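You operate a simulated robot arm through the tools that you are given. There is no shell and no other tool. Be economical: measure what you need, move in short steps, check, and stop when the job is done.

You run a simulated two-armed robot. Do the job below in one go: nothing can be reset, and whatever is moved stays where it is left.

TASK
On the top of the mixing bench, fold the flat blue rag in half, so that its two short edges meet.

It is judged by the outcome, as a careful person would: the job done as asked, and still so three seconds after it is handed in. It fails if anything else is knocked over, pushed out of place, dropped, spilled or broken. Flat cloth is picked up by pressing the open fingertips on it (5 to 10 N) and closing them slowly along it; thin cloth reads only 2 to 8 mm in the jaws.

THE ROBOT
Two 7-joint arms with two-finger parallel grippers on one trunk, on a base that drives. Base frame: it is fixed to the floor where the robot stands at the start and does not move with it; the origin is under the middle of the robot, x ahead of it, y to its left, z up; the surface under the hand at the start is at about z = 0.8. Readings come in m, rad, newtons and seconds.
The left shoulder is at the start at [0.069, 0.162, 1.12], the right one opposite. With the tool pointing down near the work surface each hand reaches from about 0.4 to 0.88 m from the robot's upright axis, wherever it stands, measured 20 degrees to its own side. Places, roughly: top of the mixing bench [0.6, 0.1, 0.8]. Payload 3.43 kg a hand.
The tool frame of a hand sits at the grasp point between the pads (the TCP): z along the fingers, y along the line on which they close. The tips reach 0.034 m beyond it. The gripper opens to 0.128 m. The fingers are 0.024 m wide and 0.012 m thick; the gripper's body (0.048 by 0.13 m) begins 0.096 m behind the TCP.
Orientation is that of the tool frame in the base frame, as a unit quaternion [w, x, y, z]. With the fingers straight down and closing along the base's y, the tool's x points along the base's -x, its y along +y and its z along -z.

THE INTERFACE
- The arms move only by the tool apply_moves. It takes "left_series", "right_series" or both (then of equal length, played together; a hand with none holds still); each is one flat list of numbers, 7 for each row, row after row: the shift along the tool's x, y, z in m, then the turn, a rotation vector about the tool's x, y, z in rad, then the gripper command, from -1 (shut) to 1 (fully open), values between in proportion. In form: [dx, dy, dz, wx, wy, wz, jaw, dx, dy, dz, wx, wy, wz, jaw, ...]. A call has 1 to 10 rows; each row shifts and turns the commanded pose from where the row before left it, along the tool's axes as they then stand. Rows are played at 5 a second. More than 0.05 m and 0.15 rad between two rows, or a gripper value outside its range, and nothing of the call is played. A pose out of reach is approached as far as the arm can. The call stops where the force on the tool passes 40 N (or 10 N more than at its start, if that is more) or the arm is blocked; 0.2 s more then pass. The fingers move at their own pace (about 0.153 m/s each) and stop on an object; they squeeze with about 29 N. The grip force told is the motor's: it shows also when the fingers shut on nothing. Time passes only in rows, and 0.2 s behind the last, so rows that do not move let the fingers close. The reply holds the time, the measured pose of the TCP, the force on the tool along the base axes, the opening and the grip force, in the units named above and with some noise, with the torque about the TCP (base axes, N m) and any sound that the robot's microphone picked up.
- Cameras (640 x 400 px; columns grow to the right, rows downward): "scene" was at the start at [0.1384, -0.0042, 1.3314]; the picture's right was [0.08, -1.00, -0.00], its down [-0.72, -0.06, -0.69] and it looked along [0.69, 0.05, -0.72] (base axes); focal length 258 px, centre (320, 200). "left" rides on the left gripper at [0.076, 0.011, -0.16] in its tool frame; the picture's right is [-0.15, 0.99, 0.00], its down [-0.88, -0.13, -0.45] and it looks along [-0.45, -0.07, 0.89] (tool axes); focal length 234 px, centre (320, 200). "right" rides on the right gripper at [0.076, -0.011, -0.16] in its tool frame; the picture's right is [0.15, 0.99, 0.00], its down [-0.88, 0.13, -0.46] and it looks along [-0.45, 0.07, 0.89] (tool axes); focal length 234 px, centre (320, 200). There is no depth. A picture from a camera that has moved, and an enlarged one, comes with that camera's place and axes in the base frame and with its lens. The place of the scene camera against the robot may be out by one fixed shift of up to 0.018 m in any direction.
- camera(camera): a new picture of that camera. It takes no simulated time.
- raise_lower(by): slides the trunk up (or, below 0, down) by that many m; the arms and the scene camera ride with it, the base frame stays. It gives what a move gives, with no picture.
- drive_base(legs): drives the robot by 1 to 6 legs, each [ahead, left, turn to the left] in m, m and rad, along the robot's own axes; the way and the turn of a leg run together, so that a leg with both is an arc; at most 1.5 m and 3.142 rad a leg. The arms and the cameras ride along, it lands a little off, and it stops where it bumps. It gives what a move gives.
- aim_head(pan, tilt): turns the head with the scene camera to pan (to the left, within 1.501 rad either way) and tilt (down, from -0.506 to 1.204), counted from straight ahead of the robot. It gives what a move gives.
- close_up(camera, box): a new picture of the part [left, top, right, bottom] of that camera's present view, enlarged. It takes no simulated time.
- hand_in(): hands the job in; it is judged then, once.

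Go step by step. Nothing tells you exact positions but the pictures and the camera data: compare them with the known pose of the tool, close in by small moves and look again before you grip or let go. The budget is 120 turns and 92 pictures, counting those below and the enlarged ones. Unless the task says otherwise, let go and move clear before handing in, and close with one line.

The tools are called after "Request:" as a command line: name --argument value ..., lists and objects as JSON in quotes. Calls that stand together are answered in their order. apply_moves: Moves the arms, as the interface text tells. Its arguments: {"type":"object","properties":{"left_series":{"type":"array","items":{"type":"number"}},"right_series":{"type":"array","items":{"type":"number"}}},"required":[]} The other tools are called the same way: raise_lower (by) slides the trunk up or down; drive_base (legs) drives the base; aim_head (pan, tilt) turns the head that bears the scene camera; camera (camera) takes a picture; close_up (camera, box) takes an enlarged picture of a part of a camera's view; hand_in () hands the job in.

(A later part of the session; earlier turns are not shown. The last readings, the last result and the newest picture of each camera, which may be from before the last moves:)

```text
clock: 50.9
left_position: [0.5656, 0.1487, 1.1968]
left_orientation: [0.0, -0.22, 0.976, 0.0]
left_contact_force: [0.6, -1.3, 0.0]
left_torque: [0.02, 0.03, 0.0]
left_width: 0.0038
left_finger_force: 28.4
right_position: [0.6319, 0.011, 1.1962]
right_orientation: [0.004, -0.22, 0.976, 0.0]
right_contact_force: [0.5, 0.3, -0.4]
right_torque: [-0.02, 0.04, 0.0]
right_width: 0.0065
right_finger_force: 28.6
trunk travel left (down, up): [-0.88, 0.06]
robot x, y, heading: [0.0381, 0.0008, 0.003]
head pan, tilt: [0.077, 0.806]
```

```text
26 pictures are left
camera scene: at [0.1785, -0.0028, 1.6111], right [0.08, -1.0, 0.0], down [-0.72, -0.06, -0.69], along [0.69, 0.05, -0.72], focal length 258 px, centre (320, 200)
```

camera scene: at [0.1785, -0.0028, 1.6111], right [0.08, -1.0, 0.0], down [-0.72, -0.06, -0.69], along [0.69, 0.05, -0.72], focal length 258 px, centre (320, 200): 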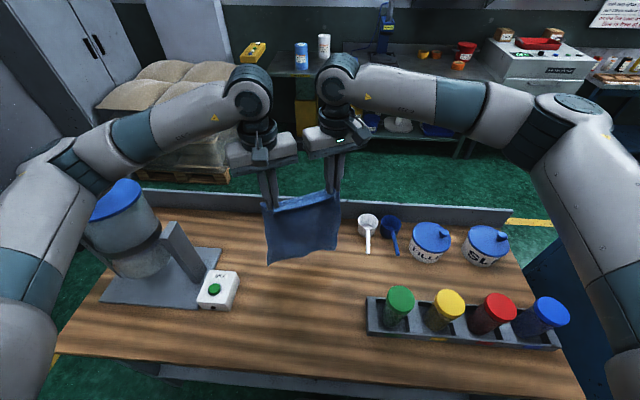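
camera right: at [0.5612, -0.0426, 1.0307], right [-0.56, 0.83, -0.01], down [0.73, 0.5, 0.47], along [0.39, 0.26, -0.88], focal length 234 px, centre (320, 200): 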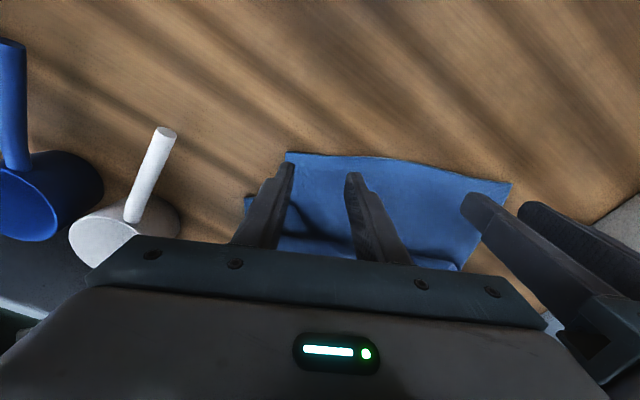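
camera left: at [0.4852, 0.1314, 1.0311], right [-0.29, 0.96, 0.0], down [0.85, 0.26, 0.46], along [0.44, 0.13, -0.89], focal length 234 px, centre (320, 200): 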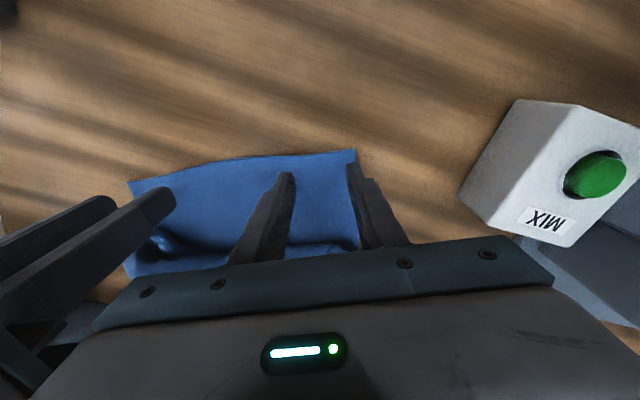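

Request:
close_up --camera "scene" --box '[230, 160, 370, 280]'

```text
3.33 times, centred on (300, 220) of scene
camera zoom: at [0.1785, -0.0028, 1.6111], right [0.08, -1.0, 0.0], down [-0.72, -0.06, -0.69], along [0.69, 0.05, -0.72], focal length 859 px, centre (387, 133)
```

zoom: 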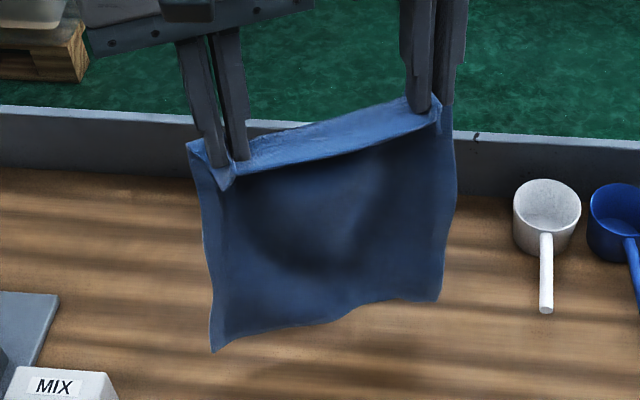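

The rag hangs open and straight. I'll check with the wrist cameras that nothing is doubled behind it.

Request:
camera --camera "right"

Request:
camera --camera "left"

```text
24 pictures are left
camera right: at [0.5667, -0.0312, 1.3539], right [-0.56, 0.83, -0.01], down [0.74, 0.49, 0.46], along [0.39, 0.25, -0.89], focal length 234 px, centre (320, 200)
```

right: 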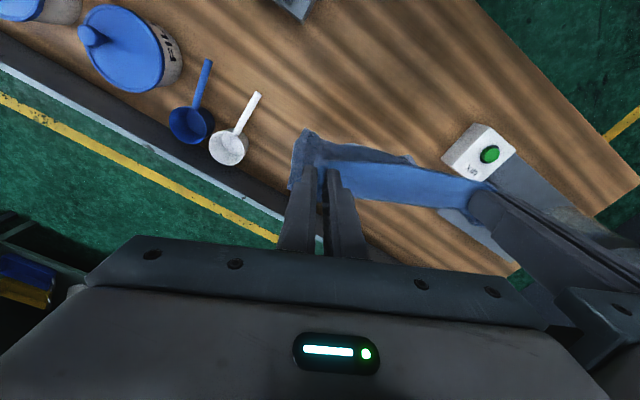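

```text
23 pictures are left
camera left: at [0.4932, 0.1276, 1.3555], right [-0.29, 0.96, 0.0], down [0.85, 0.26, 0.46], along [0.44, 0.13, -0.89], focal length 234 px, centre (320, 200)
```

left: 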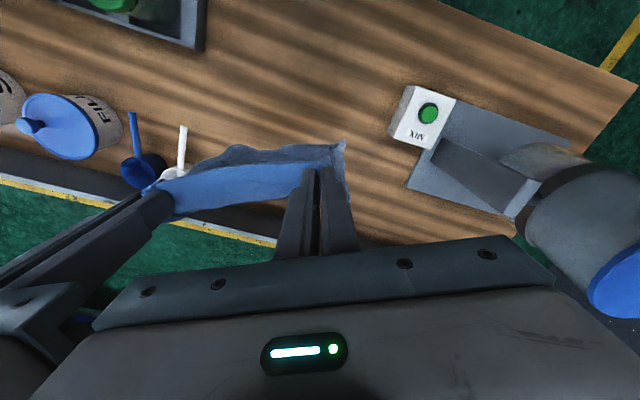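

Request:
close_up --camera "scene" --box '[262, 215, 350, 270]'

Request:
close_up --camera "right" --box '[270, 110, 510, 260]'

```text
7.27 times, centred on (306, 242) of scene
camera zoom: at [0.1785, -0.0028, 1.6111], right [0.08, -1.0, 0.0], down [-0.72, -0.06, -0.69], along [0.69, 0.05, -0.72], focal length 1874 px, centre (422, -109)
```

zoom: 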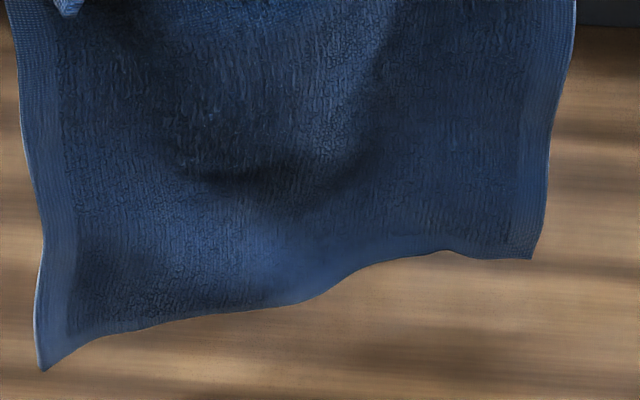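

```text
2.67 times, centred on (390, 185) of right
camera zoom: at [0.5667, -0.0312, 1.3539], right [-0.56, 0.83, -0.01], down [0.74, 0.49, 0.46], along [0.39, 0.25, -0.89], focal length 624 px, centre (133, 240)
```

zoom: 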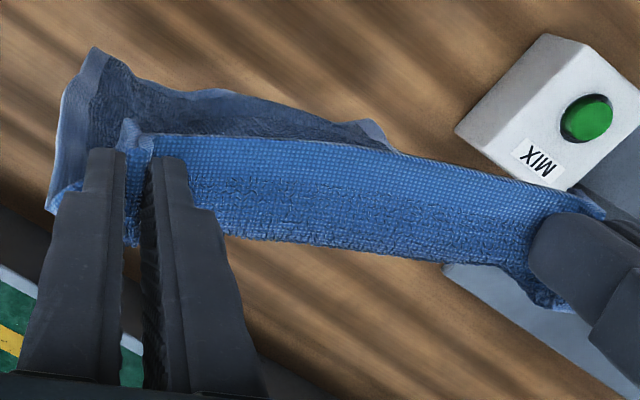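

The hems are visible all round, so the whole rag hangs as a single sheet. The gripped edge's free side already faces me, which suits laying it down far edge first near me and folding back over. I'll square the hands up and drive back.

Request:
apply_moves --left_series '[-0.0072, 0.007, 0, 0, 0, 0.11, -1, -0.0077, 0.0055, 0, 0, 0, 0.11, -1, -0.0082, 0.004, 0, 0, 0, 0.11, -1, -0.0085, 0.0025, 0, 0, 0, 0.11, -1, 0, 0, 0, 0, 0, 0, -1]' --right_series '[0.0072, -0.007, 0, 0, 0, 0.11, -1, 0.0077, -0.0055, 0, 0, 0, 0.11, -1, 0.0082, -0.004, 0, 0, 0, 0.11, -1, 0.0085, -0.0025, 0, 0, 0, 0.11, -1, 0, 0, 0, 0, 0, 0, -1]'

Request:
drive_base --legs '[[-0.15, 0, 0]]'

Request:
camera --camera "scene"

```text
clock: 52.1
left_position: [0.5899, 0.1753, 1.197]
left_orientation: [0.0, -0.001, 1.0, 0.001]
left_contact_force: [0.1, 0.3, -0.6]
left_torque: [0.0, 0.01, 0.06]
left_width: 0.0036
left_finger_force: 29.2
right_position: [0.6099, -0.0154, 1.1971]
right_orientation: [0.005, 0.0, 1.0, -0.001]
right_contact_force: [0.5, 0.2, 0.1]
right_torque: [0.01, 0.0, -0.01]
right_width: 0.0001
right_finger_force: 29.7
trunk travel left (down, up): [-0.88, 0.06]
robot x, y, heading: [0.0389, 0.0021, 0.003]
head pan, tilt: [0.077, 0.806]
```

```text
clock: 53.5
left_position: [0.4422, 0.1793, 1.1955]
left_orientation: [0.0, -0.005, 1.0, 0.0]
left_contact_force: [1.1, 0.2, -0.4]
left_torque: [0.0, 0.0, 0.11]
left_width: 0.0034
left_finger_force: 29.0
right_position: [0.4631, -0.012, 1.1946]
right_orientation: [0.003, -0.005, 1.0, 0.0]
right_contact_force: [0.0, 0.1, -1.2]
right_torque: [0.02, 0.02, 0.03]
right_width: 0.0
right_finger_force: 28.7
trunk travel left (down, up): [-0.88, 0.06]
robot x, y, heading: [-0.1092, -0.0028, 0.013]
head pan, tilt: [0.077, 0.806]
```

```text
20 pictures are left
camera scene: at [0.033, -0.0023, 1.6108], right [0.09, -1.0, 0.0], down [-0.72, -0.06, -0.69], along [0.69, 0.06, -0.72], focal length 258 px, centre (320, 200)
```

scene: 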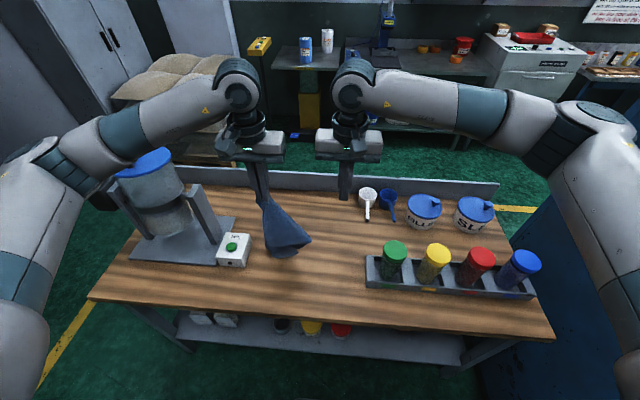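

I got the sign of the sideways shift wrong, and the right hand slipped off the cloth. The left still holds its corner. I'll look closely at how the rag hangs before setting it down.

Request:
close_up --camera "scene" --box '[230, 170, 340, 270]'

```text
4.00 times, centred on (285, 220) of scene
camera zoom: at [0.033, -0.0023, 1.6108], right [0.09, -1.0, 0.0], down [-0.72, -0.06, -0.69], along [0.69, 0.06, -0.72], focal length 1031 px, centre (460, 120)
```

zoom: 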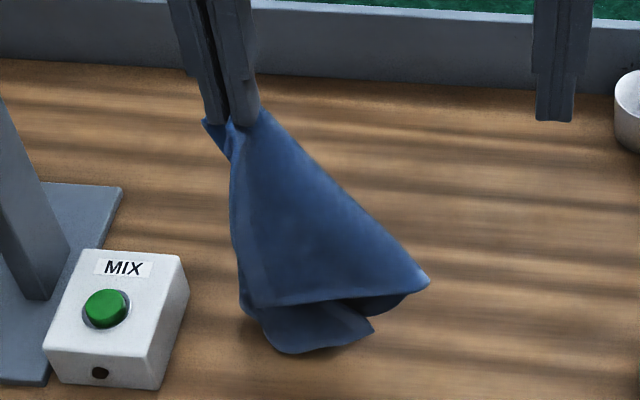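

The near-right corner sticks out to the right at about (0.46, 0.06, 1.00), with the rag hanging in the plane facing me. I'll yaw the right gripper 90° so its jaws close along x, lower it beside the corner, and then slide it over.

Request:
apply_moves --right_series '[0, 0, 0, 0, 0, -0.15, 1, 0, 0, 0, 0, 0, -0.15, 1, 0, 0, 0, 0, 0, -0.15, 1, 0, 0, 0, 0, 0, -0.15, 1, 0, 0, 0, 0, 0, -0.15, 1, 0, 0, 0, 0, 0, -0.15, 1, 0, 0, 0, 0, 0, -0.15, 1, 0, 0, 0, 0, 0, -0.15, 1, 0, 0, 0, 0, 0, -0.15, 1, 0, 0, 0, 0, 0, -0.15, 1]'

Request:
apply_moves --right_series '[0, 0, 0, 0, 0, -0.07, 1, 0, 0, 0.04, 0, 0, 0, 1, 0, 0, 0.04, 0, 0, 0, 1, 0, 0, 0.04, 0, 0, 0, 1, 0, 0, 0.04, 0, 0, 0, 1, 0, 0, 0.015, 0, 0, 0, 1, 0, 0, 0, 0, 0, 0, 1]'

Request:
close_up --camera "scene" --box '[230, 150, 390, 270]'

Request:
camera --camera "right"

```text
clock: 55.7
left_position: [0.4394, 0.179, 1.1975]
left_orientation: [0.0, -0.004, 1.0, 0.0]
left_contact_force: [-0.2, -0.3, 0.1]
left_torque: [0.03, 0.01, 0.09]
left_width: 0.0037
left_finger_force: 29.2
right_position: [0.4607, -0.0122, 1.1964]
right_orientation: [0.004, -0.59, 0.808, -0.003]
right_contact_force: [-0.3, -0.2, 0.6]
right_torque: [-0.01, 0.0, 0.02]
right_width: 0.1281
right_finger_force: 0.0
right hand out of reach, approached as far as the arm can: row 9, 10
trunk travel left (down, up): [-0.88, 0.06]
robot x, y, heading: [-0.1118, 0.0033, 0.011]
head pan, tilt: [0.077, 0.806]
```

```text
clock: 57.3
left_position: [0.4393, 0.1798, 1.1965]
left_orientation: [0.0, -0.005, 1.0, 0.0]
left_contact_force: [0.2, -0.5, 0.2]
left_torque: [0.0, -0.01, 0.06]
left_width: 0.0036
left_finger_force: 29.7
right_position: [0.4635, -0.0121, 1.0222]
right_orientation: [0.004, -0.589, 0.808, -0.003]
right_contact_force: [-0.1, 0.7, -0.8]
right_torque: [-0.04, -0.01, -0.01]
right_width: 0.128
right_finger_force: 0.0
right hand out of reach, approached as far as the arm can: row 1
trunk travel left (down, up): [-0.88, 0.06]
robot x, y, heading: [-0.1076, 0.0035, 0.01]
head pan, tilt: [0.077, 0.806]
```

```text
3.33 times, centred on (310, 210) of scene
camera zoom: at [0.0294, -0.0024, 1.6112], right [0.09, -1.0, 0.0], down [-0.72, -0.06, -0.69], along [0.69, 0.06, -0.72], focal length 859 px, centre (353, 167)
```

zoom: 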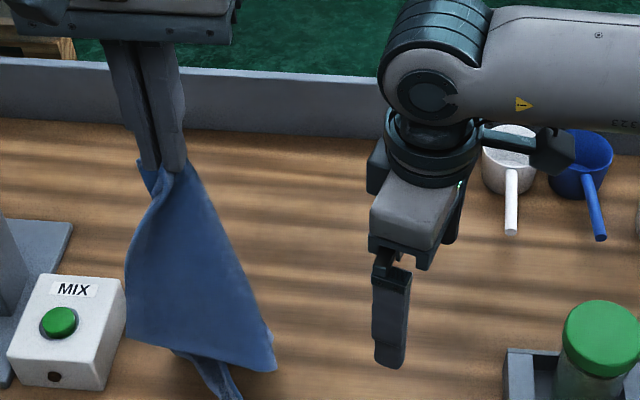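

```text
17 pictures are left
camera right: at [0.4486, -0.0871, 1.1801], right [-0.99, 0.16, -0.01], down [0.14, 0.88, 0.46], along [0.08, 0.45, -0.89], focal length 234 px, centre (320, 200)
```

right: 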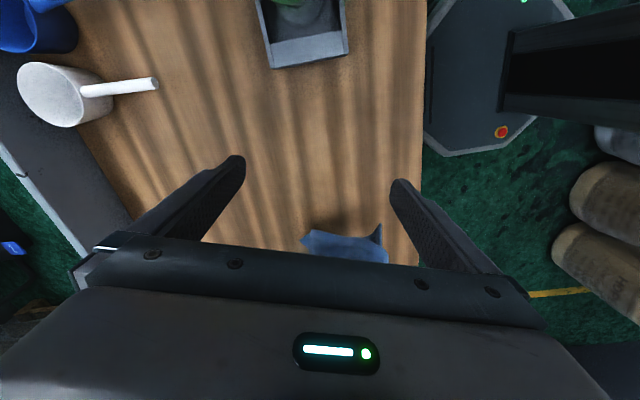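

The corner now hangs near (0.40, 0.10, 0.94). I'll tilt the right hand so its body stays clear of the left, then bring the open jaws around the corner.

Request:
apply_moves --right_series '[0, 0, 0, 0, -0.15, 0, 1, 0, 0, 0, 0, -0.15, 0, 1, 0, 0, 0, 0, -0.15, 0, 1, 0, 0, 0, 0, -0.15, 0, 1, 0, 0, 0, 0, -0.12, 0, 1, 0, 0.0385, 0, 0, 0, 0, 1, 0, 0.0385, 0, 0, 0, 0, 1, -0.0154, 0, 0.0294, 0, 0, 0, 1, -0.0154, 0, 0.0294, 0, 0, 0, 1]'

Request:
camera --camera "right"

Request:
close_up --camera "scene" --box '[230, 150, 390, 270]'

```text
clock: 59.3
left_position: [0.4401, 0.181, 1.197]
left_orientation: [0.0, -0.005, 1.0, -0.001]
left_contact_force: [0.0, 0.1, -1.1]
left_torque: [-0.02, 0.01, 0.1]
left_width: 0.0037
left_finger_force: 28.8
right_position: [0.4077, 0.0742, 0.997]
right_orientation: [0.287, -0.552, 0.755, 0.204]
right_contact_force: [0.1, 0.0, 0.0]
right_torque: [-0.06, -0.01, 0.01]
right_width: 0.1278
right_finger_force: 0.1
trunk travel left (down, up): [-0.88, 0.06]
robot x, y, heading: [-0.1088, 0.0013, 0.007]
head pan, tilt: [0.077, 0.806]
```

```text
16 pictures are left
camera right: at [0.369, -0.084, 1.0662], right [-0.97, 0.2, -0.11], down [-0.02, 0.39, 0.92], along [0.22, 0.9, -0.37], focal length 234 px, centre (320, 200)
```

right: 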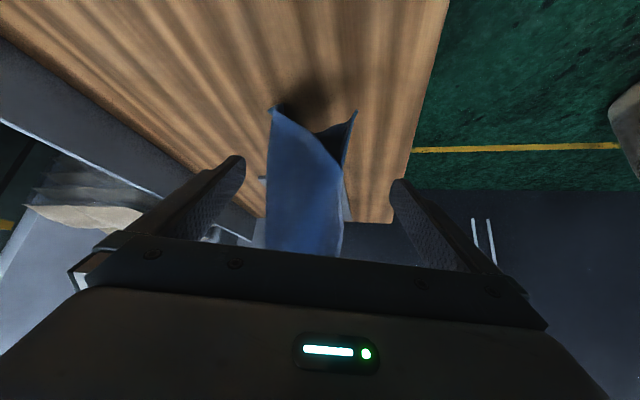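

```text
3.33 times, centred on (310, 210) of scene
camera zoom: at [0.0309, -0.0001, 1.6111], right [0.09, -1.0, 0.0], down [-0.72, -0.06, -0.69], along [0.69, 0.06, -0.72], focal length 859 px, centre (353, 167)
```

zoom: 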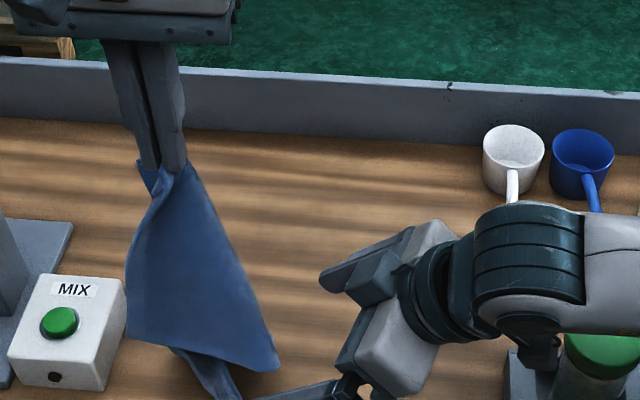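

The bundle between the jaws is ambiguous, so I won't pinch it blind. I'll retreat the right hand and square it up again. Then the left can trail the rag onto the bench, as I did before, so the opposite edge comes to rest flat toward me.

Request:
apply_moves --right_series '[0.0154, 0, -0.0294, 0, 0, 0, 1, 0.0154, 0, -0.0294, 0, 0, 0, 1, 0.0154, 0, -0.0294, 0, 0, 0, 1, 0, 0, 0, 0, 0.15, 0, 1, 0, 0, 0, 0, 0.15, 0, 1, 0, 0, 0, 0, 0.15, 0, 0, 0, 0, 0, 0, 0.15, 0, -0.3, 0, 0, 0, 0, 0.12, 0, -0.3]'

Request:
apply_moves --right_series '[0, 0, -0.02, 0, 0, 0.14, -0.3, 0, 0, -0.02, 0, 0, 0.14, -0.3, 0, 0, -0.03, 0, 0, 0.14, -0.3, 0, 0, -0.03, 0, 0, 0.14, -0.3, 0, 0, -0.03, 0, 0, 0.14, -0.3, 0, 0, -0.03, 0, 0, 0.14, -0.3, 0, 0, -0.01, 0, 0, 0.14, -0.3, 0, 0, 0, 0, 0, 0.14, -0.3, 0, 0, 0, 0, 0, 0.14, -0.3]'

```text
clock: 61.1
left_position: [0.4394, 0.1801, 1.1971]
left_orientation: [0.0, -0.005, 1.0, -0.001]
left_contact_force: [0.3, -0.3, -0.4]
left_torque: [0.01, 0.0, 0.06]
left_width: 0.0037
left_finger_force: 29.3
right_position: [0.3792, -0.0174, 1.0324]
right_orientation: [0.002, -0.588, 0.809, -0.004]
right_contact_force: [0.1, 0.2, 0.0]
right_torque: [-0.04, -0.01, 0.03]
right_width: 0.0448
right_finger_force: 0.1
trunk travel left (down, up): [-0.88, 0.06]
robot x, y, heading: [-0.1095, 0.0006, 0.009]
head pan, tilt: [0.077, 0.806]
```

```text
clock: 63.1
left_position: [0.4388, 0.1793, 1.1976]
left_orientation: [0.001, -0.004, 1.0, -0.001]
left_contact_force: [0.3, 1.0, -0.1]
left_torque: [0.0, 0.01, 0.07]
left_width: 0.0039
left_finger_force: 29.0
right_position: [0.3761, -0.0162, 1.2006]
right_orientation: [0.006, 0.001, 1.0, 0.0]
right_contact_force: [0.0, -0.3, 0.5]
right_torque: [0.01, 0.0, -0.04]
right_width: 0.0447
right_finger_force: 0.0
trunk travel left (down, up): [-0.88, 0.06]
robot x, y, heading: [-0.1114, -0.0007, 0.009]
head pan, tilt: [0.077, 0.806]
```

Now I'll shift both hands right, away from the MIX box, lower the trunk so the rag's lower end rests on the bench, then trail it away from me.

Request:
apply_moves --left_series '[0.01, -0.033, 0, 0, 0, 0, -1, 0.01, -0.033, 0, 0, 0, 0, -1, 0.01, -0.033, 0, 0, 0, 0, -1, 0, 0, 0, 0, 0, 0, -1, 0, 0, 0, 0, 0, 0, -1]' --right_series '[0, -0.045, 0, 0, 0, 0, -0.3, 0, -0.045, 0, 0, 0, 0, -0.3, 0, -0.045, 0, 0, 0, 0, -0.3, 0, 0, 0, 0, 0, 0, -0.3, 0, 0, 0, 0, 0, 0, -0.3]'

Request:
raise_lower --by -0.1

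Request:
drive_base --legs '[[0.12, 0, 0]]'

Request:
camera --camera "scene"

```text
clock: 64.3
left_position: [0.4124, 0.0802, 1.1986]
left_orientation: [0.001, -0.005, 1.0, -0.001]
left_contact_force: [-0.8, 0.1, -0.2]
left_torque: [0.02, 0.03, 0.08]
left_width: 0.0037
left_finger_force: 29.4
right_position: [0.3781, -0.1517, 1.2026]
right_orientation: [0.004, 0.0, 1.0, 0.0]
right_contact_force: [0.1, 0.8, 0.5]
right_torque: [-0.01, -0.03, 0.03]
right_width: 0.0447
right_finger_force: 0.1
trunk travel left (down, up): [-0.88, 0.06]
robot x, y, heading: [-0.1103, 0.002, 0.011]
head pan, tilt: [0.077, 0.806]
```

```text
clock: 65.6
left_position: [0.4103, 0.0797, 1.0992]
left_orientation: [-0.001, -0.006, 1.0, 0.0]
left_contact_force: [-0.1, 0.1, -0.1]
left_torque: [-0.02, 0.02, 0.12]
left_width: 0.0037
left_finger_force: 28.8
right_position: [0.3769, -0.1515, 1.1034]
right_orientation: [0.005, 0.001, 1.0, 0.0]
right_contact_force: [-0.1, -0.4, -0.1]
right_torque: [-0.02, -0.04, 0.02]
right_width: 0.045
right_finger_force: 0.1
trunk travel left (down, up): [-0.78, 0.16]
robot x, y, heading: [-0.1085, 0.002, 0.008]
head pan, tilt: [0.077, 0.806]
```

```text
clock: 66.8
left_position: [0.5273, 0.0816, 1.0992]
left_orientation: [0.001, -0.005, 1.0, 0.0]
left_contact_force: [-0.2, 0.5, -0.4]
left_torque: [-0.01, -0.01, 0.07]
left_width: 0.0037
left_finger_force: 29.0
right_position: [0.4931, -0.1505, 1.1027]
right_orientation: [0.004, -0.001, 1.0, 0.0]
right_contact_force: [0.1, 1.1, 0.2]
right_torque: [0.01, -0.01, -0.02]
right_width: 0.0446
right_finger_force: 0.0
trunk travel left (down, up): [-0.78, 0.16]
robot x, y, heading: [0.0013, 0.0026, 0.006]
head pan, tilt: [0.077, 0.806]
```

```text
14 pictures are left
camera scene: at [0.1453, -0.0016, 1.5114], right [0.09, -1.0, 0.0], down [-0.72, -0.06, -0.69], along [0.69, 0.06, -0.72], focal length 258 px, centre (320, 200)
```

scene: 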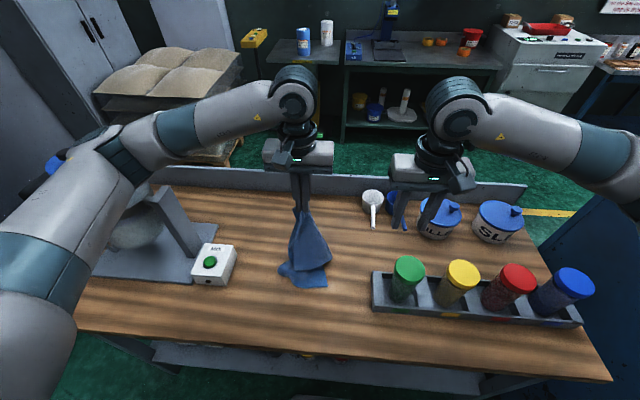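

Request:
apply_moves --left_series '[-0.03, 0, 0.015, 0, 0, 0, -1, -0.03, 0, 0.015, 0, 0, 0, -1, -0.03, 0, 0.015, 0, 0, 0, -1, -0.03, 0, 0.015, 0, 0, 0, -1, -0.03, 0, 0.015, 0, 0, 0, -1, -0.02, 0, 0.015, 0, 0, 0, -1, 0, 0, 0, 0, 0, 0, -1]'

Request:
close_up --camera "scene" --box '[230, 150, 390, 300]'

```text
clock: 68.4
left_position: [0.6984, 0.0826, 1.0101]
left_orientation: [0.0, -0.004, 1.0, 0.0]
left_contact_force: [0.3, -0.5, 0.2]
left_torque: [-0.03, 0.01, 0.08]
left_width: 0.0034
left_finger_force: 28.9
right_position: [0.4941, -0.1508, 1.1039]
right_orientation: [0.005, 0.001, 1.0, 0.0]
right_contact_force: [0.7, -0.4, 0.9]
right_torque: [-0.01, 0.02, 0.0]
right_width: 0.0448
right_finger_force: 0.0
trunk travel left (down, up): [-0.78, 0.16]
robot x, y, heading: [0.0084, -0.0034, 0.013]
head pan, tilt: [0.077, 0.806]
```

```text
2.67 times, centred on (310, 225) of scene
camera zoom: at [0.1459, -0.0013, 1.5113], right [0.09, -1.0, 0.0], down [-0.72, -0.06, -0.69], along [0.69, 0.06, -0.72], focal length 687 px, centre (347, 133)
```

zoom: 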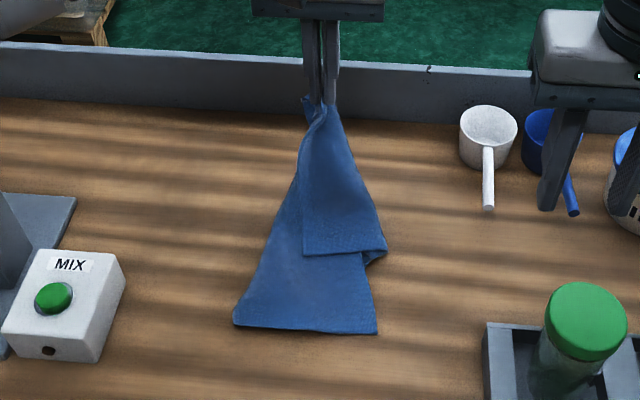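

The edge facing me is flattening, but a corner flap lies over the right side. I'll raise and shift the hand so the flap slides off and hangs free.

Request:
apply_moves --left_series '[0, 0, -0.03, 0, 0, 0, -1, 0, 0, -0.03, 0, 0, 0, -1, -0.01, -0.015, -0.02, 0, 0, 0, -1, -0.02, -0.02, 0, 0, 0, 0, -1, -0.02, -0.02, 0, 0, 0, 0, -1, 0, 0, 0, 0, 0, 0, -1, 0, 0, 0, 0, 0, 0, -1]'

Request:
close_up --camera "scene" --box '[230, 150, 390, 300]'

```text
clock: 70.0
left_position: [0.7504, 0.0263, 1.0905]
left_orientation: [0.001, -0.005, 1.0, 0.0]
left_contact_force: [-0.3, -0.5, -0.7]
left_torque: [0.0, 0.02, 0.08]
left_width: 0.0039
left_finger_force: 28.9
right_position: [0.4938, -0.15, 1.1021]
right_orientation: [0.006, 0.0, 1.0, 0.0]
right_contact_force: [0.6, 0.1, 0.3]
right_torque: [0.01, 0.03, 0.02]
right_width: 0.0447
right_finger_force: 0.2
trunk travel left (down, up): [-0.78, 0.16]
robot x, y, heading: [0.0036, 0.0014, 0.01]
head pan, tilt: [0.077, 0.806]
```

```text
2.67 times, centred on (310, 225) of scene
camera zoom: at [0.1466, -0.0017, 1.5112], right [0.09, -1.0, 0.0], down [-0.72, -0.06, -0.69], along [0.69, 0.06, -0.72], focal length 687 px, centre (347, 133)
```

zoom: 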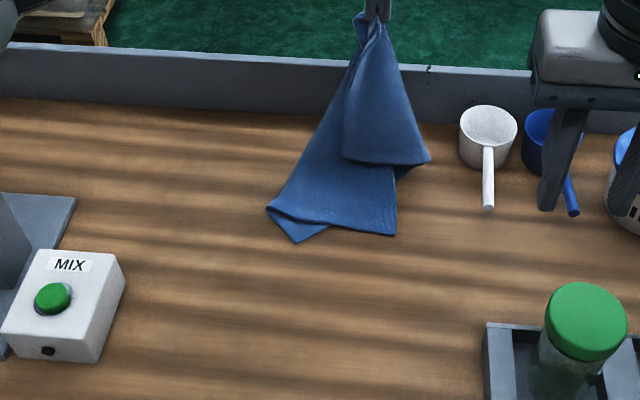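

Request:
apply_moves --left_series '[0, 0.02, 0, 0, 0, -0.147, -1, 0, 0, 0, 0, 0, -0.147, -1, 0, 0, 0, 0, 0, -0.147, -1, 0, 0, 0, 0, 0, -0.147, -1, 0, 0, 0, 0, 0, -0.147, -1, 0, 0, 0, 0, 0, -0.147, -1, 0, 0, 0, 0, 0, -0.147, -1, 0, 0, 0, 0, 0, -0.147, -1, 0, 0, 0, 0, 0, 0, -1]'

Request:
close_up --camera "scene" --box '[230, 150, 390, 300]'

```text
clock: 72.0
left_position: [0.7478, 0.0493, 1.0892]
left_orientation: [0.0, -0.559, 0.829, 0.0]
left_contact_force: [0.4, 0.0, -0.1]
left_torque: [0.02, 0.02, -0.05]
left_width: 0.0037
left_finger_force: 28.7
right_position: [0.4939, -0.1507, 1.1018]
right_orientation: [0.005, 0.0, 1.0, 0.0]
right_contact_force: [-0.4, -0.1, -0.1]
right_torque: [0.0, -0.02, 0.01]
right_width: 0.0446
right_finger_force: 0.0
trunk travel left (down, up): [-0.78, 0.16]
robot x, y, heading: [0.0093, 0.0024, 0.004]
head pan, tilt: [0.077, 0.806]
```

```text
2.67 times, centred on (310, 225) of scene
camera zoom: at [0.1466, -0.0016, 1.5112], right [0.09, -1.0, 0.0], down [-0.72, -0.06, -0.69], along [0.69, 0.06, -0.72], focal length 687 px, centre (347, 133)
```

zoom: 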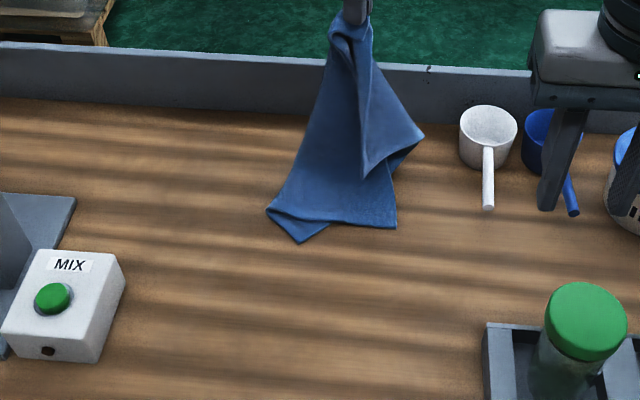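

Request:
camera --camera "right"

```text
10 pictures are left
camera right: at [0.4173, -0.1615, 1.2603], right [-0.15, 0.99, 0.0], down [0.88, 0.13, 0.46], along [0.46, 0.07, -0.89], focal length 234 px, centre (320, 200)
```

right: 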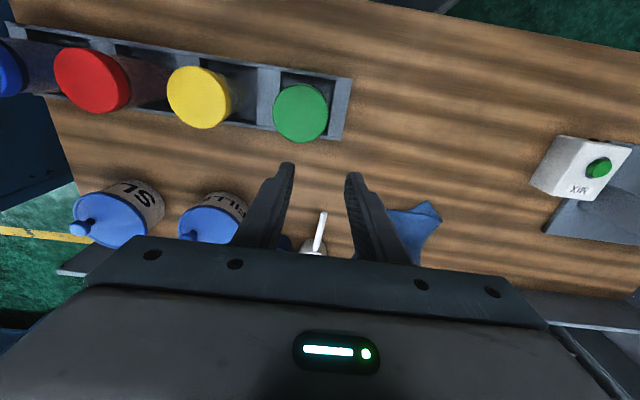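

The flap has turned toward the right side. I'll lower so its corner lands first, then move the hand left as it comes down, so this edge lies out along y.

Request:
apply_moves --left_series '[0, 0, 0.03, 0, 0, 0, -1, 0, 0, 0.03, 0, 0, 0, -1, -0.0232, 0.0094, 0.028, 0, 0, 0, -1, -0.0232, 0.0094, 0.028, 0, 0, 0, -1, -0.0232, 0.0094, 0.028, 0, 0, 0, -1, -0.0232, 0.0094, 0.028, 0, 0, 0, -1, -0.0232, 0.0094, 0.028, 0, 0, 0, -1, -0.0232, 0.0094, 0.028, 0, 0, 0, -1, 0, 0, 0, 0, 0, 0, -1]'

Request:
close_up --camera "scene" --box '[230, 170, 390, 290]'

```text
clock: 74.0
left_position: [0.7485, 0.1979, 0.8634]
left_orientation: [0.0, -0.558, 0.83, 0.0]
left_contact_force: [0.6, -0.3, 0.9]
left_torque: [0.03, -0.03, -0.05]
left_width: 0.0035
left_finger_force: 29.3
right_position: [0.4938, -0.1508, 1.1021]
right_orientation: [0.006, 0.001, 1.0, 0.0]
right_contact_force: [-0.2, -0.4, 0.8]
right_torque: [0.06, 0.01, -0.02]
right_width: 0.0448
right_finger_force: 0.1
trunk travel left (down, up): [-0.78, 0.16]
robot x, y, heading: [0.0029, 0.002, 0.01]
head pan, tilt: [0.077, 0.806]
```

```text
3.33 times, centred on (310, 230) of scene
camera zoom: at [0.1463, -0.0023, 1.5113], right [0.09, -1.0, 0.0], down [-0.72, -0.06, -0.69], along [0.69, 0.06, -0.72], focal length 859 px, centre (353, 100)
```

zoom: 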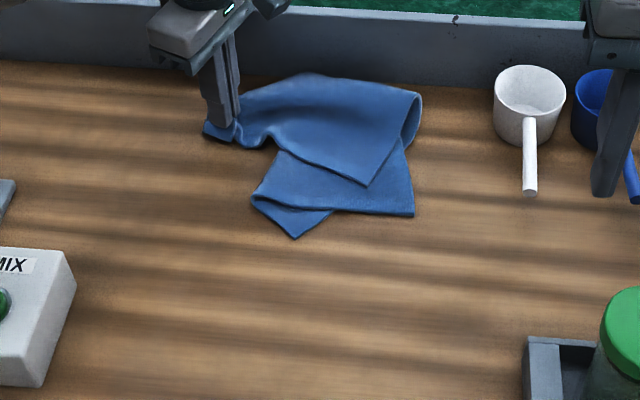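

The free corner now lies clearly visible at about (0.69, 0.04), with its edge running to the left hand. I'll untwist the left hand so the two don't collide, and bring the right over that corner, aligned to the edge.

Request:
apply_moves --left_series '[0, 0, 0, 0, 0, 0.11, -1, 0, 0, 0, 0, 0, 0.11, -1, 0, 0, 0, 0, 0, 0.11, -1, 0, 0, 0, 0, 0, 0.11, -1, 0, 0, 0, 0, 0, 0.11, -1, 0, 0, 0, 0, 0, 0.11, -1, 0, 0, 0, 0, 0, 0.11, -1, 0, 0, 0, 0, 0, 0.11, -1, 0, 0, 0, 0, 0, 0, -1, 0, 0, 0, 0, 0, 0, -1]' --right_series '[-0.0266, 0.0268, 0.025, 0, 0, 0, -0.62, -0.0266, 0.0268, 0.025, 0, 0, 0, -0.62, -0.0266, 0.0268, 0.025, 0, 0, 0, -0.62, -0.0266, 0.0268, 0.025, 0, 0, 0, -0.62, -0.0266, 0.0268, 0.025, 0, 0, 0, -0.62, -0.0266, 0.0268, 0.025, 0, 0, 0, -0.62, -0.0266, 0.0268, 0.025, 0, 0, 0, -0.62, -0.0266, 0.0268, 0.025, 0, 0, 0.12, -0.62, 0, 0, 0.02, 0, 0, 0.12, -0.62, 0, 0, 0.02, 0, 0, 0.12, -0.62]'

Request:
close_up --camera "right" --box '[220, 80, 440, 220]'

```text
clock: 76.2
left_position: [0.7492, 0.1971, 0.8607]
left_orientation: [0.0, -0.152, 0.988, 0.0]
left_contact_force: [-0.7, -0.2, 0.1]
left_torque: [0.02, 0.0, 0.08]
left_width: 0.0036
left_finger_force: 28.6
right_position: [0.7107, 0.0626, 0.8627]
right_orientation: [0.004, 0.181, 0.984, 0.002]
right_contact_force: [0.8, -1.0, 0.2]
right_torque: [0.03, -0.02, 0.02]
right_width: 0.0242
right_finger_force: 0.0
trunk travel left (down, up): [-0.78, 0.16]
robot x, y, heading: [0.0072, 0.0004, 0.01]
head pan, tilt: [0.077, 0.806]
```

```text
2.86 times, centred on (330, 150) of right
camera zoom: at [0.6339, 0.0791, 1.0207], right [0.21, 0.98, 0.0], down [0.87, -0.19, 0.46], along [0.45, -0.1, -0.89], focal length 669 px, centre (291, 343)
```

zoom: 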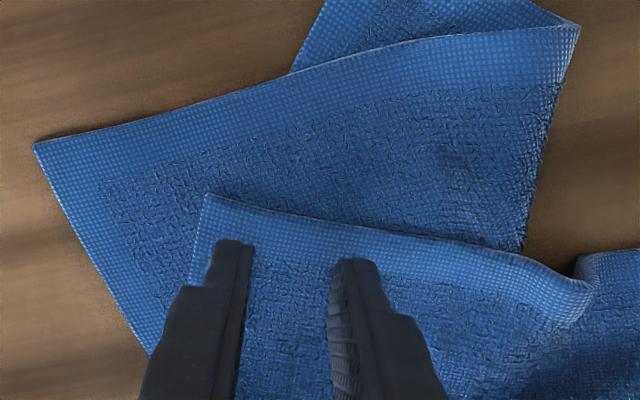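

The view is excellent: the corner and its hem are right at the fingers. I'll align the yaw a bit more and lower gently for a light touch, so only the top layer is pinched.

Request:
apply_moves --right_series '[-0.002, 0, 0.006, 0, 0, 0.1, -0.62, -0.002, 0, 0.006, 0, 0, 0.1, -0.62, 0, 0, 0.004, 0, 0, 0, -0.62, 0, 0, 0.002, 0, 0, 0, -0.62, 0, 0, 0, 0, 0, 0, -0.62]'

```text
clock: 77.4
left_position: [0.749, 0.1986, 0.8602]
left_orientation: [0.0, -0.152, 0.988, 0.0]
left_contact_force: [-0.7, 0.1, 1.4]
left_torque: [0.04, 0.0, 0.08]
left_width: 0.0034
left_finger_force: 29.2
right_position: [0.714, 0.0606, 0.8474]
right_orientation: [0.005, 0.278, 0.961, 0.001]
right_contact_force: [-0.1, 0.6, 1.8]
right_torque: [0.05, 0.02, 0.03]
right_width: 0.0243
right_finger_force: 0.0
trunk travel left (down, up): [-0.78, 0.16]
robot x, y, heading: [0.0057, 0.0001, 0.011]
head pan, tilt: [0.077, 0.806]
```

Request:
apply_moves --right_series '[0, 0, 0.0012, 0, 0, 0, -0.62, 0, 0, 0, 0, 0, 0, -0.62]'

Request:
close_up --camera "right" --box '[240, 110, 400, 210]'

```text
clock: 78.0
left_position: [0.7488, 0.1975, 0.8608]
left_orientation: [0.0, -0.152, 0.988, 0.0]
left_contact_force: [-0.6, -0.4, -0.2]
left_torque: [-0.01, 0.04, 0.07]
left_width: 0.0034
left_finger_force: 29.1
right_position: [0.7129, 0.0613, 0.8461]
right_orientation: [0.005, 0.277, 0.961, 0.001]
right_contact_force: [1.0, -0.8, 2.7]
right_torque: [-0.04, -0.02, 0.0]
right_width: 0.0241
right_finger_force: 0.1
trunk travel left (down, up): [-0.78, 0.16]
robot x, y, heading: [0.0033, 0.0027, 0.01]
head pan, tilt: [0.077, 0.806]
```

```text
4.00 times, centred on (320, 160) of right
camera zoom: at [0.6417, 0.0924, 1.0034], right [0.4, 0.92, 0.0], down [0.81, -0.36, 0.46], along [0.43, -0.18, -0.89], focal length 937 px, centre (320, 360)
```

zoom: 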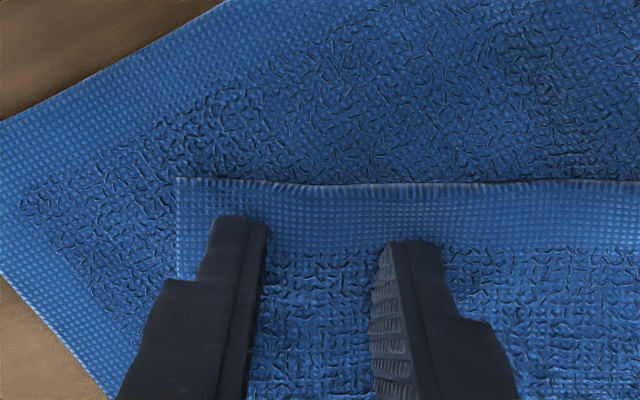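

Well aligned, but about 9 mm inside the edge. I'll hop back 7 mm toward the edge, press lightly again and close slowly.

Request:
apply_moves --right_series '[0, 0, -0.004, 0, 0, 0, -0.62, 0.007, 0, 0, 0, 0, 0, -0.62, 0, 0, 0.004, 0, 0, 0, -0.62, 0, 0, 0.001, 0, 0, 0, -0.62, 0, 0, 0, 0, 0, 0, -0.62]'

```text
clock: 79.2
left_position: [0.7493, 0.198, 0.8607]
left_orientation: [0.001, -0.153, 0.988, 0.0]
left_contact_force: [0.7, -0.4, -0.9]
left_torque: [0.05, 0.01, 0.09]
left_width: 0.0034
left_finger_force: 28.7
right_position: [0.7071, 0.0652, 0.8447]
right_orientation: [0.005, 0.277, 0.961, 0.001]
right_contact_force: [-1.4, -0.9, 4.1]
right_torque: [-0.04, 0.02, -0.02]
right_width: 0.024
right_finger_force: 0.1
trunk travel left (down, up): [-0.78, 0.16]
robot x, y, heading: [0.0086, -0.0022, 0.008]
head pan, tilt: [0.077, 0.806]
```

Request:
apply_moves --right_series '[0, 0, 0, 0, 0, 0, -0.67, 0, 0, 0, 0, 0, 0, -0.72, 0, 0, 0, 0, 0, 0, -0.77, 0, 0, 0, 0, 0, 0, -0.82, 0, 0, 0, 0, 0, 0, -0.87, 0, 0, 0, 0, 0, 0, -0.92, 0, 0, 0, 0, 0, 0, -0.96, 0, 0, 0, 0, 0, 0, -1, 0, 0, 0, 0, 0, 0, -1]'

```text
clock: 81.2
left_position: [0.7489, 0.1979, 0.8607]
left_orientation: [0.0, -0.152, 0.988, -0.001]
left_contact_force: [-0.3, -0.8, -0.2]
left_torque: [0.0, -0.01, 0.13]
left_width: 0.0036
left_finger_force: 28.6
right_position: [0.7072, 0.0648, 0.8444]
right_orientation: [0.005, 0.277, 0.961, 0.002]
right_contact_force: [-0.3, -0.9, 3.7]
right_torque: [-0.03, 0.02, 0.02]
right_width: 0.0035
right_finger_force: 28.7
trunk travel left (down, up): [-0.78, 0.16]
robot x, y, heading: [0.0092, 0.0053, 0.01]
head pan, tilt: [0.077, 0.806]
```

Right grip reads 3.5 mm, a single-layer pinch. I'll lift both hands together and bring them level along y, 15 cm apart. I've checked the axes this time.

Request:
apply_moves --left_series '[0, 0, -0.03, 0, 0, 0, -1, 0, 0, -0.035, 0, 0, 0, -1, 0, 0, -0.035, 0, 0, 0, -1, 0, 0, -0.035, 0, 0, 0, -1, 0.0189, -0.0056, -0.02, 0, 0, 0, -1, 0.0189, -0.0056, -0.015, 0, 0, 0, -1, 0.0189, -0.0056, -0.01, 0, 0, 0, -1, 0, 0, 0, 0, 0, 0.102, -1, 0, 0, 0, 0, 0, 0.102, -1, 0, 0, 0, 0, 0, 0.102, -1]' --right_series '[0, 0, -0.035, 0, 0, 0, -1, 0, 0, -0.035, 0, 0, 0, -1, 0, 0, -0.035, 0, 0, 0, -1, 0, 0, -0.035, 0, 0, 0, -1, -0.0069, -0.0154, -0.025, 0, 0, 0, -1, -0.0069, -0.0154, -0.02, 0, 0, 0, -1, -0.0069, -0.0154, -0.011, 0, 0, 0, -1, 0, 0, 0, 0, 0, -0.15, -1, 0, 0, 0, 0, 0, -0.15, -1, 0, 0, 0, 0, 0, -0.15, -1]'

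Request:
raise_lower --by 0.15

```text
clock: 83.4
left_position: [0.7, 0.1647, 1.0398]
left_orientation: [0.001, 0.001, 1.0, 0.0]
left_contact_force: [-0.2, 0.0, 0.0]
left_torque: [0.02, 0.0, 0.11]
left_width: 0.0034
left_finger_force: 28.9
right_position: [0.6973, 0.0154, 1.0407]
right_orientation: [0.005, 0.054, 0.999, 0.0]
right_contact_force: [-0.6, 0.4, -0.2]
right_torque: [0.01, 0.06, -0.09]
right_width: 0.0036
right_finger_force: 28.9
trunk travel left (down, up): [-0.78, 0.16]
robot x, y, heading: [0.0081, 0.0006, 0.012]
head pan, tilt: [0.077, 0.806]
```

```text
clock: 85.2
left_position: [0.6999, 0.1648, 1.1914]
left_orientation: [0.001, -0.001, 1.0, 0.0]
left_contact_force: [0.0, 0.3, -1.0]
left_torque: [0.01, 0.03, 0.04]
left_width: 0.0037
left_finger_force: 28.8
right_position: [0.6988, 0.0153, 1.1907]
right_orientation: [0.004, 0.056, 0.998, 0.001]
right_contact_force: [0.7, 0.0, 0.0]
right_torque: [-0.01, 0.02, -0.05]
right_width: 0.0035
right_finger_force: 28.5
trunk travel left (down, up): [-0.93, 0.01]
robot x, y, heading: [0.0057, 0.0011, 0.006]
head pan, tilt: [0.077, 0.806]
```

Both still hold. I'll finish the yaw, take up the slack a little, and look.

Request:
apply_moves --left_series '[0, 0.002, 0, 0, 0, 0, -1, 0, 0.002, 0, 0, 0, 0, -1, 0, 0, 0, 0, 0, 0, -1]' --right_series '[0, -0.002, 0, 0, 0, -0.11, -1, 0, -0.002, 0, 0, 0, 0, -1, 0, 0, 0, 0, 0, 0, -1]'

Request:
close_up --camera "scene" --box '[210, 110, 390, 260]'

```text
clock: 86.0
left_position: [0.6991, 0.1691, 1.1897]
left_orientation: [0.0, 0.0, 1.0, 0.0]
left_contact_force: [0.3, -1.0, 0.3]
left_torque: [-0.01, 0.01, 0.09]
left_width: 0.0035
left_finger_force: 29.0
right_position: [0.6991, 0.0109, 1.1908]
right_orientation: [0.005, 0.001, 1.0, -0.001]
right_contact_force: [-0.5, -0.2, -0.6]
right_torque: [0.02, 0.01, -0.06]
right_width: 0.0036
right_finger_force: 28.9
trunk travel left (down, up): [-0.93, 0.01]
robot x, y, heading: [0.0055, -0.0002, 0.005]
head pan, tilt: [0.077, 0.806]
```

```text
2.67 times, centred on (300, 185) of scene
camera zoom: at [0.1469, -0.0014, 1.6612], right [0.09, -1.0, 0.0], down [-0.72, -0.06, -0.69], along [0.69, 0.06, -0.72], focal length 687 px, centre (373, 240)
```

zoom: 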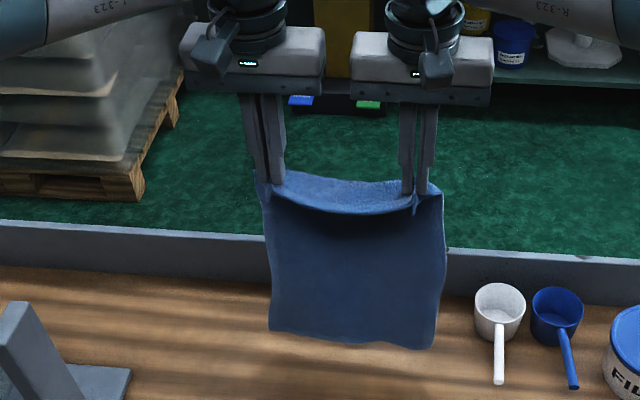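

The rag hangs as a clean, full sheet with its held edge toward me. I'll drive back and draw the arms in, so its lower edge comes over x of about 0.43.

Request:
drive_base --legs '[[-0.12, 0, 0]]'

Request:
apply_moves --left_series '[0.025, 0, 0, 0, 0, 0, -1, 0.025, 0, 0, 0, 0, 0, -1, 0.025, 0, 0, 0, 0, 0, -1, 0.025, 0, 0, 0, 0, 0, -1, 0.025, 0, 0, 0, 0, 0, -1, 0.025, 0, 0, 0, 0, 0, -1, 0.01, 0, 0, 0, 0, 0, -1, 0, 0, 0, 0, 0, 0, -1, 0, 0, 0, 0, 0, 0, -1, 0, 0, 0, 0, 0, 0, -1]' --right_series '[0.025, 0, 0, 0, 0, 0, -1, 0.025, 0, 0, 0, 0, 0, -1, 0.025, 0, 0, 0, 0, 0, -1, 0.025, 0, 0, 0, 0, 0, -1, 0.025, 0, 0, 0, 0, 0, -1, 0.025, 0, 0, 0, 0, 0, -1, 0.01, 0, 0, 0, 0, 0, -1, 0, 0, 0, 0, 0, 0, -1, 0, 0, 0, 0, 0, 0, -1, 0, 0, 0, 0, 0, 0, -1]'

Request:
close_up --camera "scene" --box '[210, 130, 390, 300]'

```text
clock: 87.2
left_position: [0.582, 0.1666, 1.189]
left_orientation: [-0.001, 0.001, 1.0, 0.0]
left_contact_force: [-0.5, -0.2, 0.2]
left_torque: [0.02, 0.05, 0.07]
left_width: 0.0033
left_finger_force: 28.4
right_position: [0.5803, 0.0102, 1.1894]
right_orientation: [0.003, 0.002, 1.0, 0.0]
right_contact_force: [0.2, 0.8, -0.5]
right_torque: [0.0, 0.02, -0.1]
right_width: 0.0035
right_finger_force: 29.0
trunk travel left (down, up): [-0.93, 0.01]
robot x, y, heading: [-0.1145, 0.0026, 0.005]
head pan, tilt: [0.077, 0.806]
```

```text
clock: 89.4
left_position: [0.4204, 0.1685, 1.1907]
left_orientation: [0.0, 0.0, 1.0, -0.001]
left_contact_force: [0.7, 0.0, 0.3]
left_torque: [0.0, -0.01, 0.08]
left_width: 0.0034
left_finger_force: 28.8
right_position: [0.4174, 0.0108, 1.19]
right_orientation: [0.005, 0.002, 1.0, 0.0]
right_contact_force: [0.8, 1.4, -0.2]
right_torque: [0.04, -0.01, -0.1]
right_width: 0.0036
right_finger_force: 29.0
trunk travel left (down, up): [-0.93, 0.01]
robot x, y, heading: [-0.1111, -0.0021, 0.008]
head pan, tilt: [0.077, 0.806]
```

```text
2.35 times, centred on (300, 215) of scene
camera zoom: at [0.0262, -0.0025, 1.6612], right [0.08, -1.0, 0.0], down [-0.72, -0.06, -0.69], along [0.69, 0.06, -0.72], focal length 606 px, centre (367, 165)
```

zoom: 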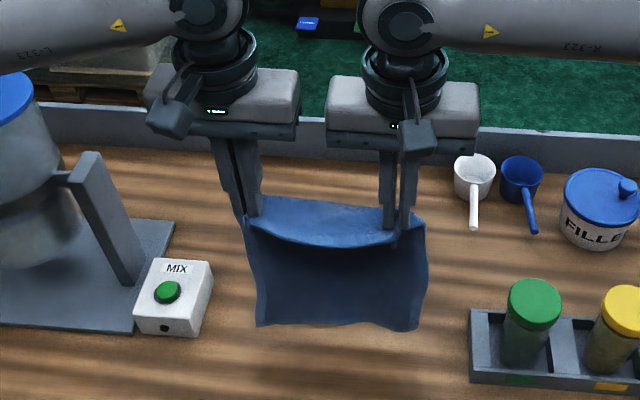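

The sheet hangs square above the bench. Now I'll lay the first half, descending at 45° and moving away from me.

Request:
apply_moves --left_series '[-0.006, 0, 0.022, 0, 0, 0, -1, -0.018, 0, 0.02, 0, 0, 0, -1, -0.02, 0, 0.02, 0, 0, 0, -1, -0.02, 0, 0.02, 0, 0, 0, -1, -0.02, 0, 0.02, 0, 0, 0, -1, -0.02, 0, 0.02, 0, 0, 0, -1, -0.02, 0, 0.02, 0, 0, 0, -1, -0.02, 0, 0.02, 0, 0, 0, -1, -0.02, 0, 0.018, 0, 0, 0, -1, 0, 0, 0, 0, 0, 0, -1]' --right_series '[-0.006, 0, 0.022, 0, 0, 0, -1, -0.018, 0, 0.02, 0, 0, 0, -1, -0.02, 0, 0.02, 0, 0, 0, -1, -0.02, 0, 0.02, 0, 0, 0, -1, -0.02, 0, 0.02, 0, 0, 0, -1, -0.02, 0, 0.02, 0, 0, 0, -1, -0.02, 0, 0.02, 0, 0, 0, -1, -0.02, 0, 0.02, 0, 0, 0, -1, -0.02, 0, 0.018, 0, 0, 0, -1, 0, 0, 0, 0, 0, 0, -1]'

Request:
close_up --camera "scene" --box '[220, 130, 380, 300]'

```text
clock: 91.6
left_position: [0.5833, 0.1693, 1.0091]
left_orientation: [0.0, 0.0, 1.0, 0.0]
left_contact_force: [0.0, 0.8, -0.6]
left_torque: [0.03, -0.01, 0.09]
left_width: 0.0035
left_finger_force: 28.8
right_position: [0.5823, 0.0104, 1.0096]
right_orientation: [0.005, 0.001, 1.0, 0.0]
right_contact_force: [-0.3, 0.2, 0.3]
right_torque: [0.02, 0.04, -0.05]
right_width: 0.0032
right_finger_force: 29.3
trunk travel left (down, up): [-0.93, 0.01]
robot x, y, heading: [-0.1151, -0.002, 0.003]
head pan, tilt: [0.077, 0.806]
```

```text
2.35 times, centred on (300, 215) of scene
camera zoom: at [0.0255, -0.0026, 1.6613], right [0.08, -1.0, 0.0], down [-0.72, -0.06, -0.69], along [0.69, 0.06, -0.72], focal length 606 px, centre (367, 165)
```

zoom: 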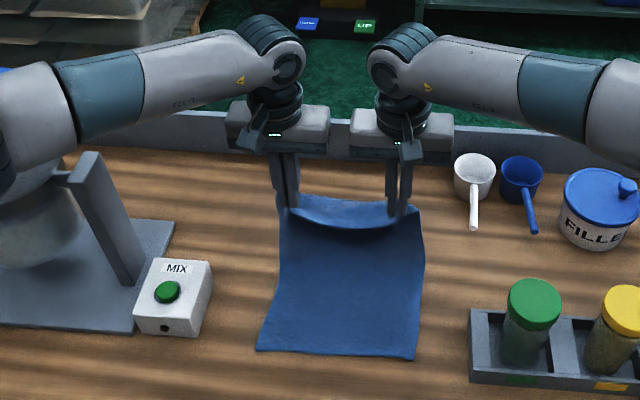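

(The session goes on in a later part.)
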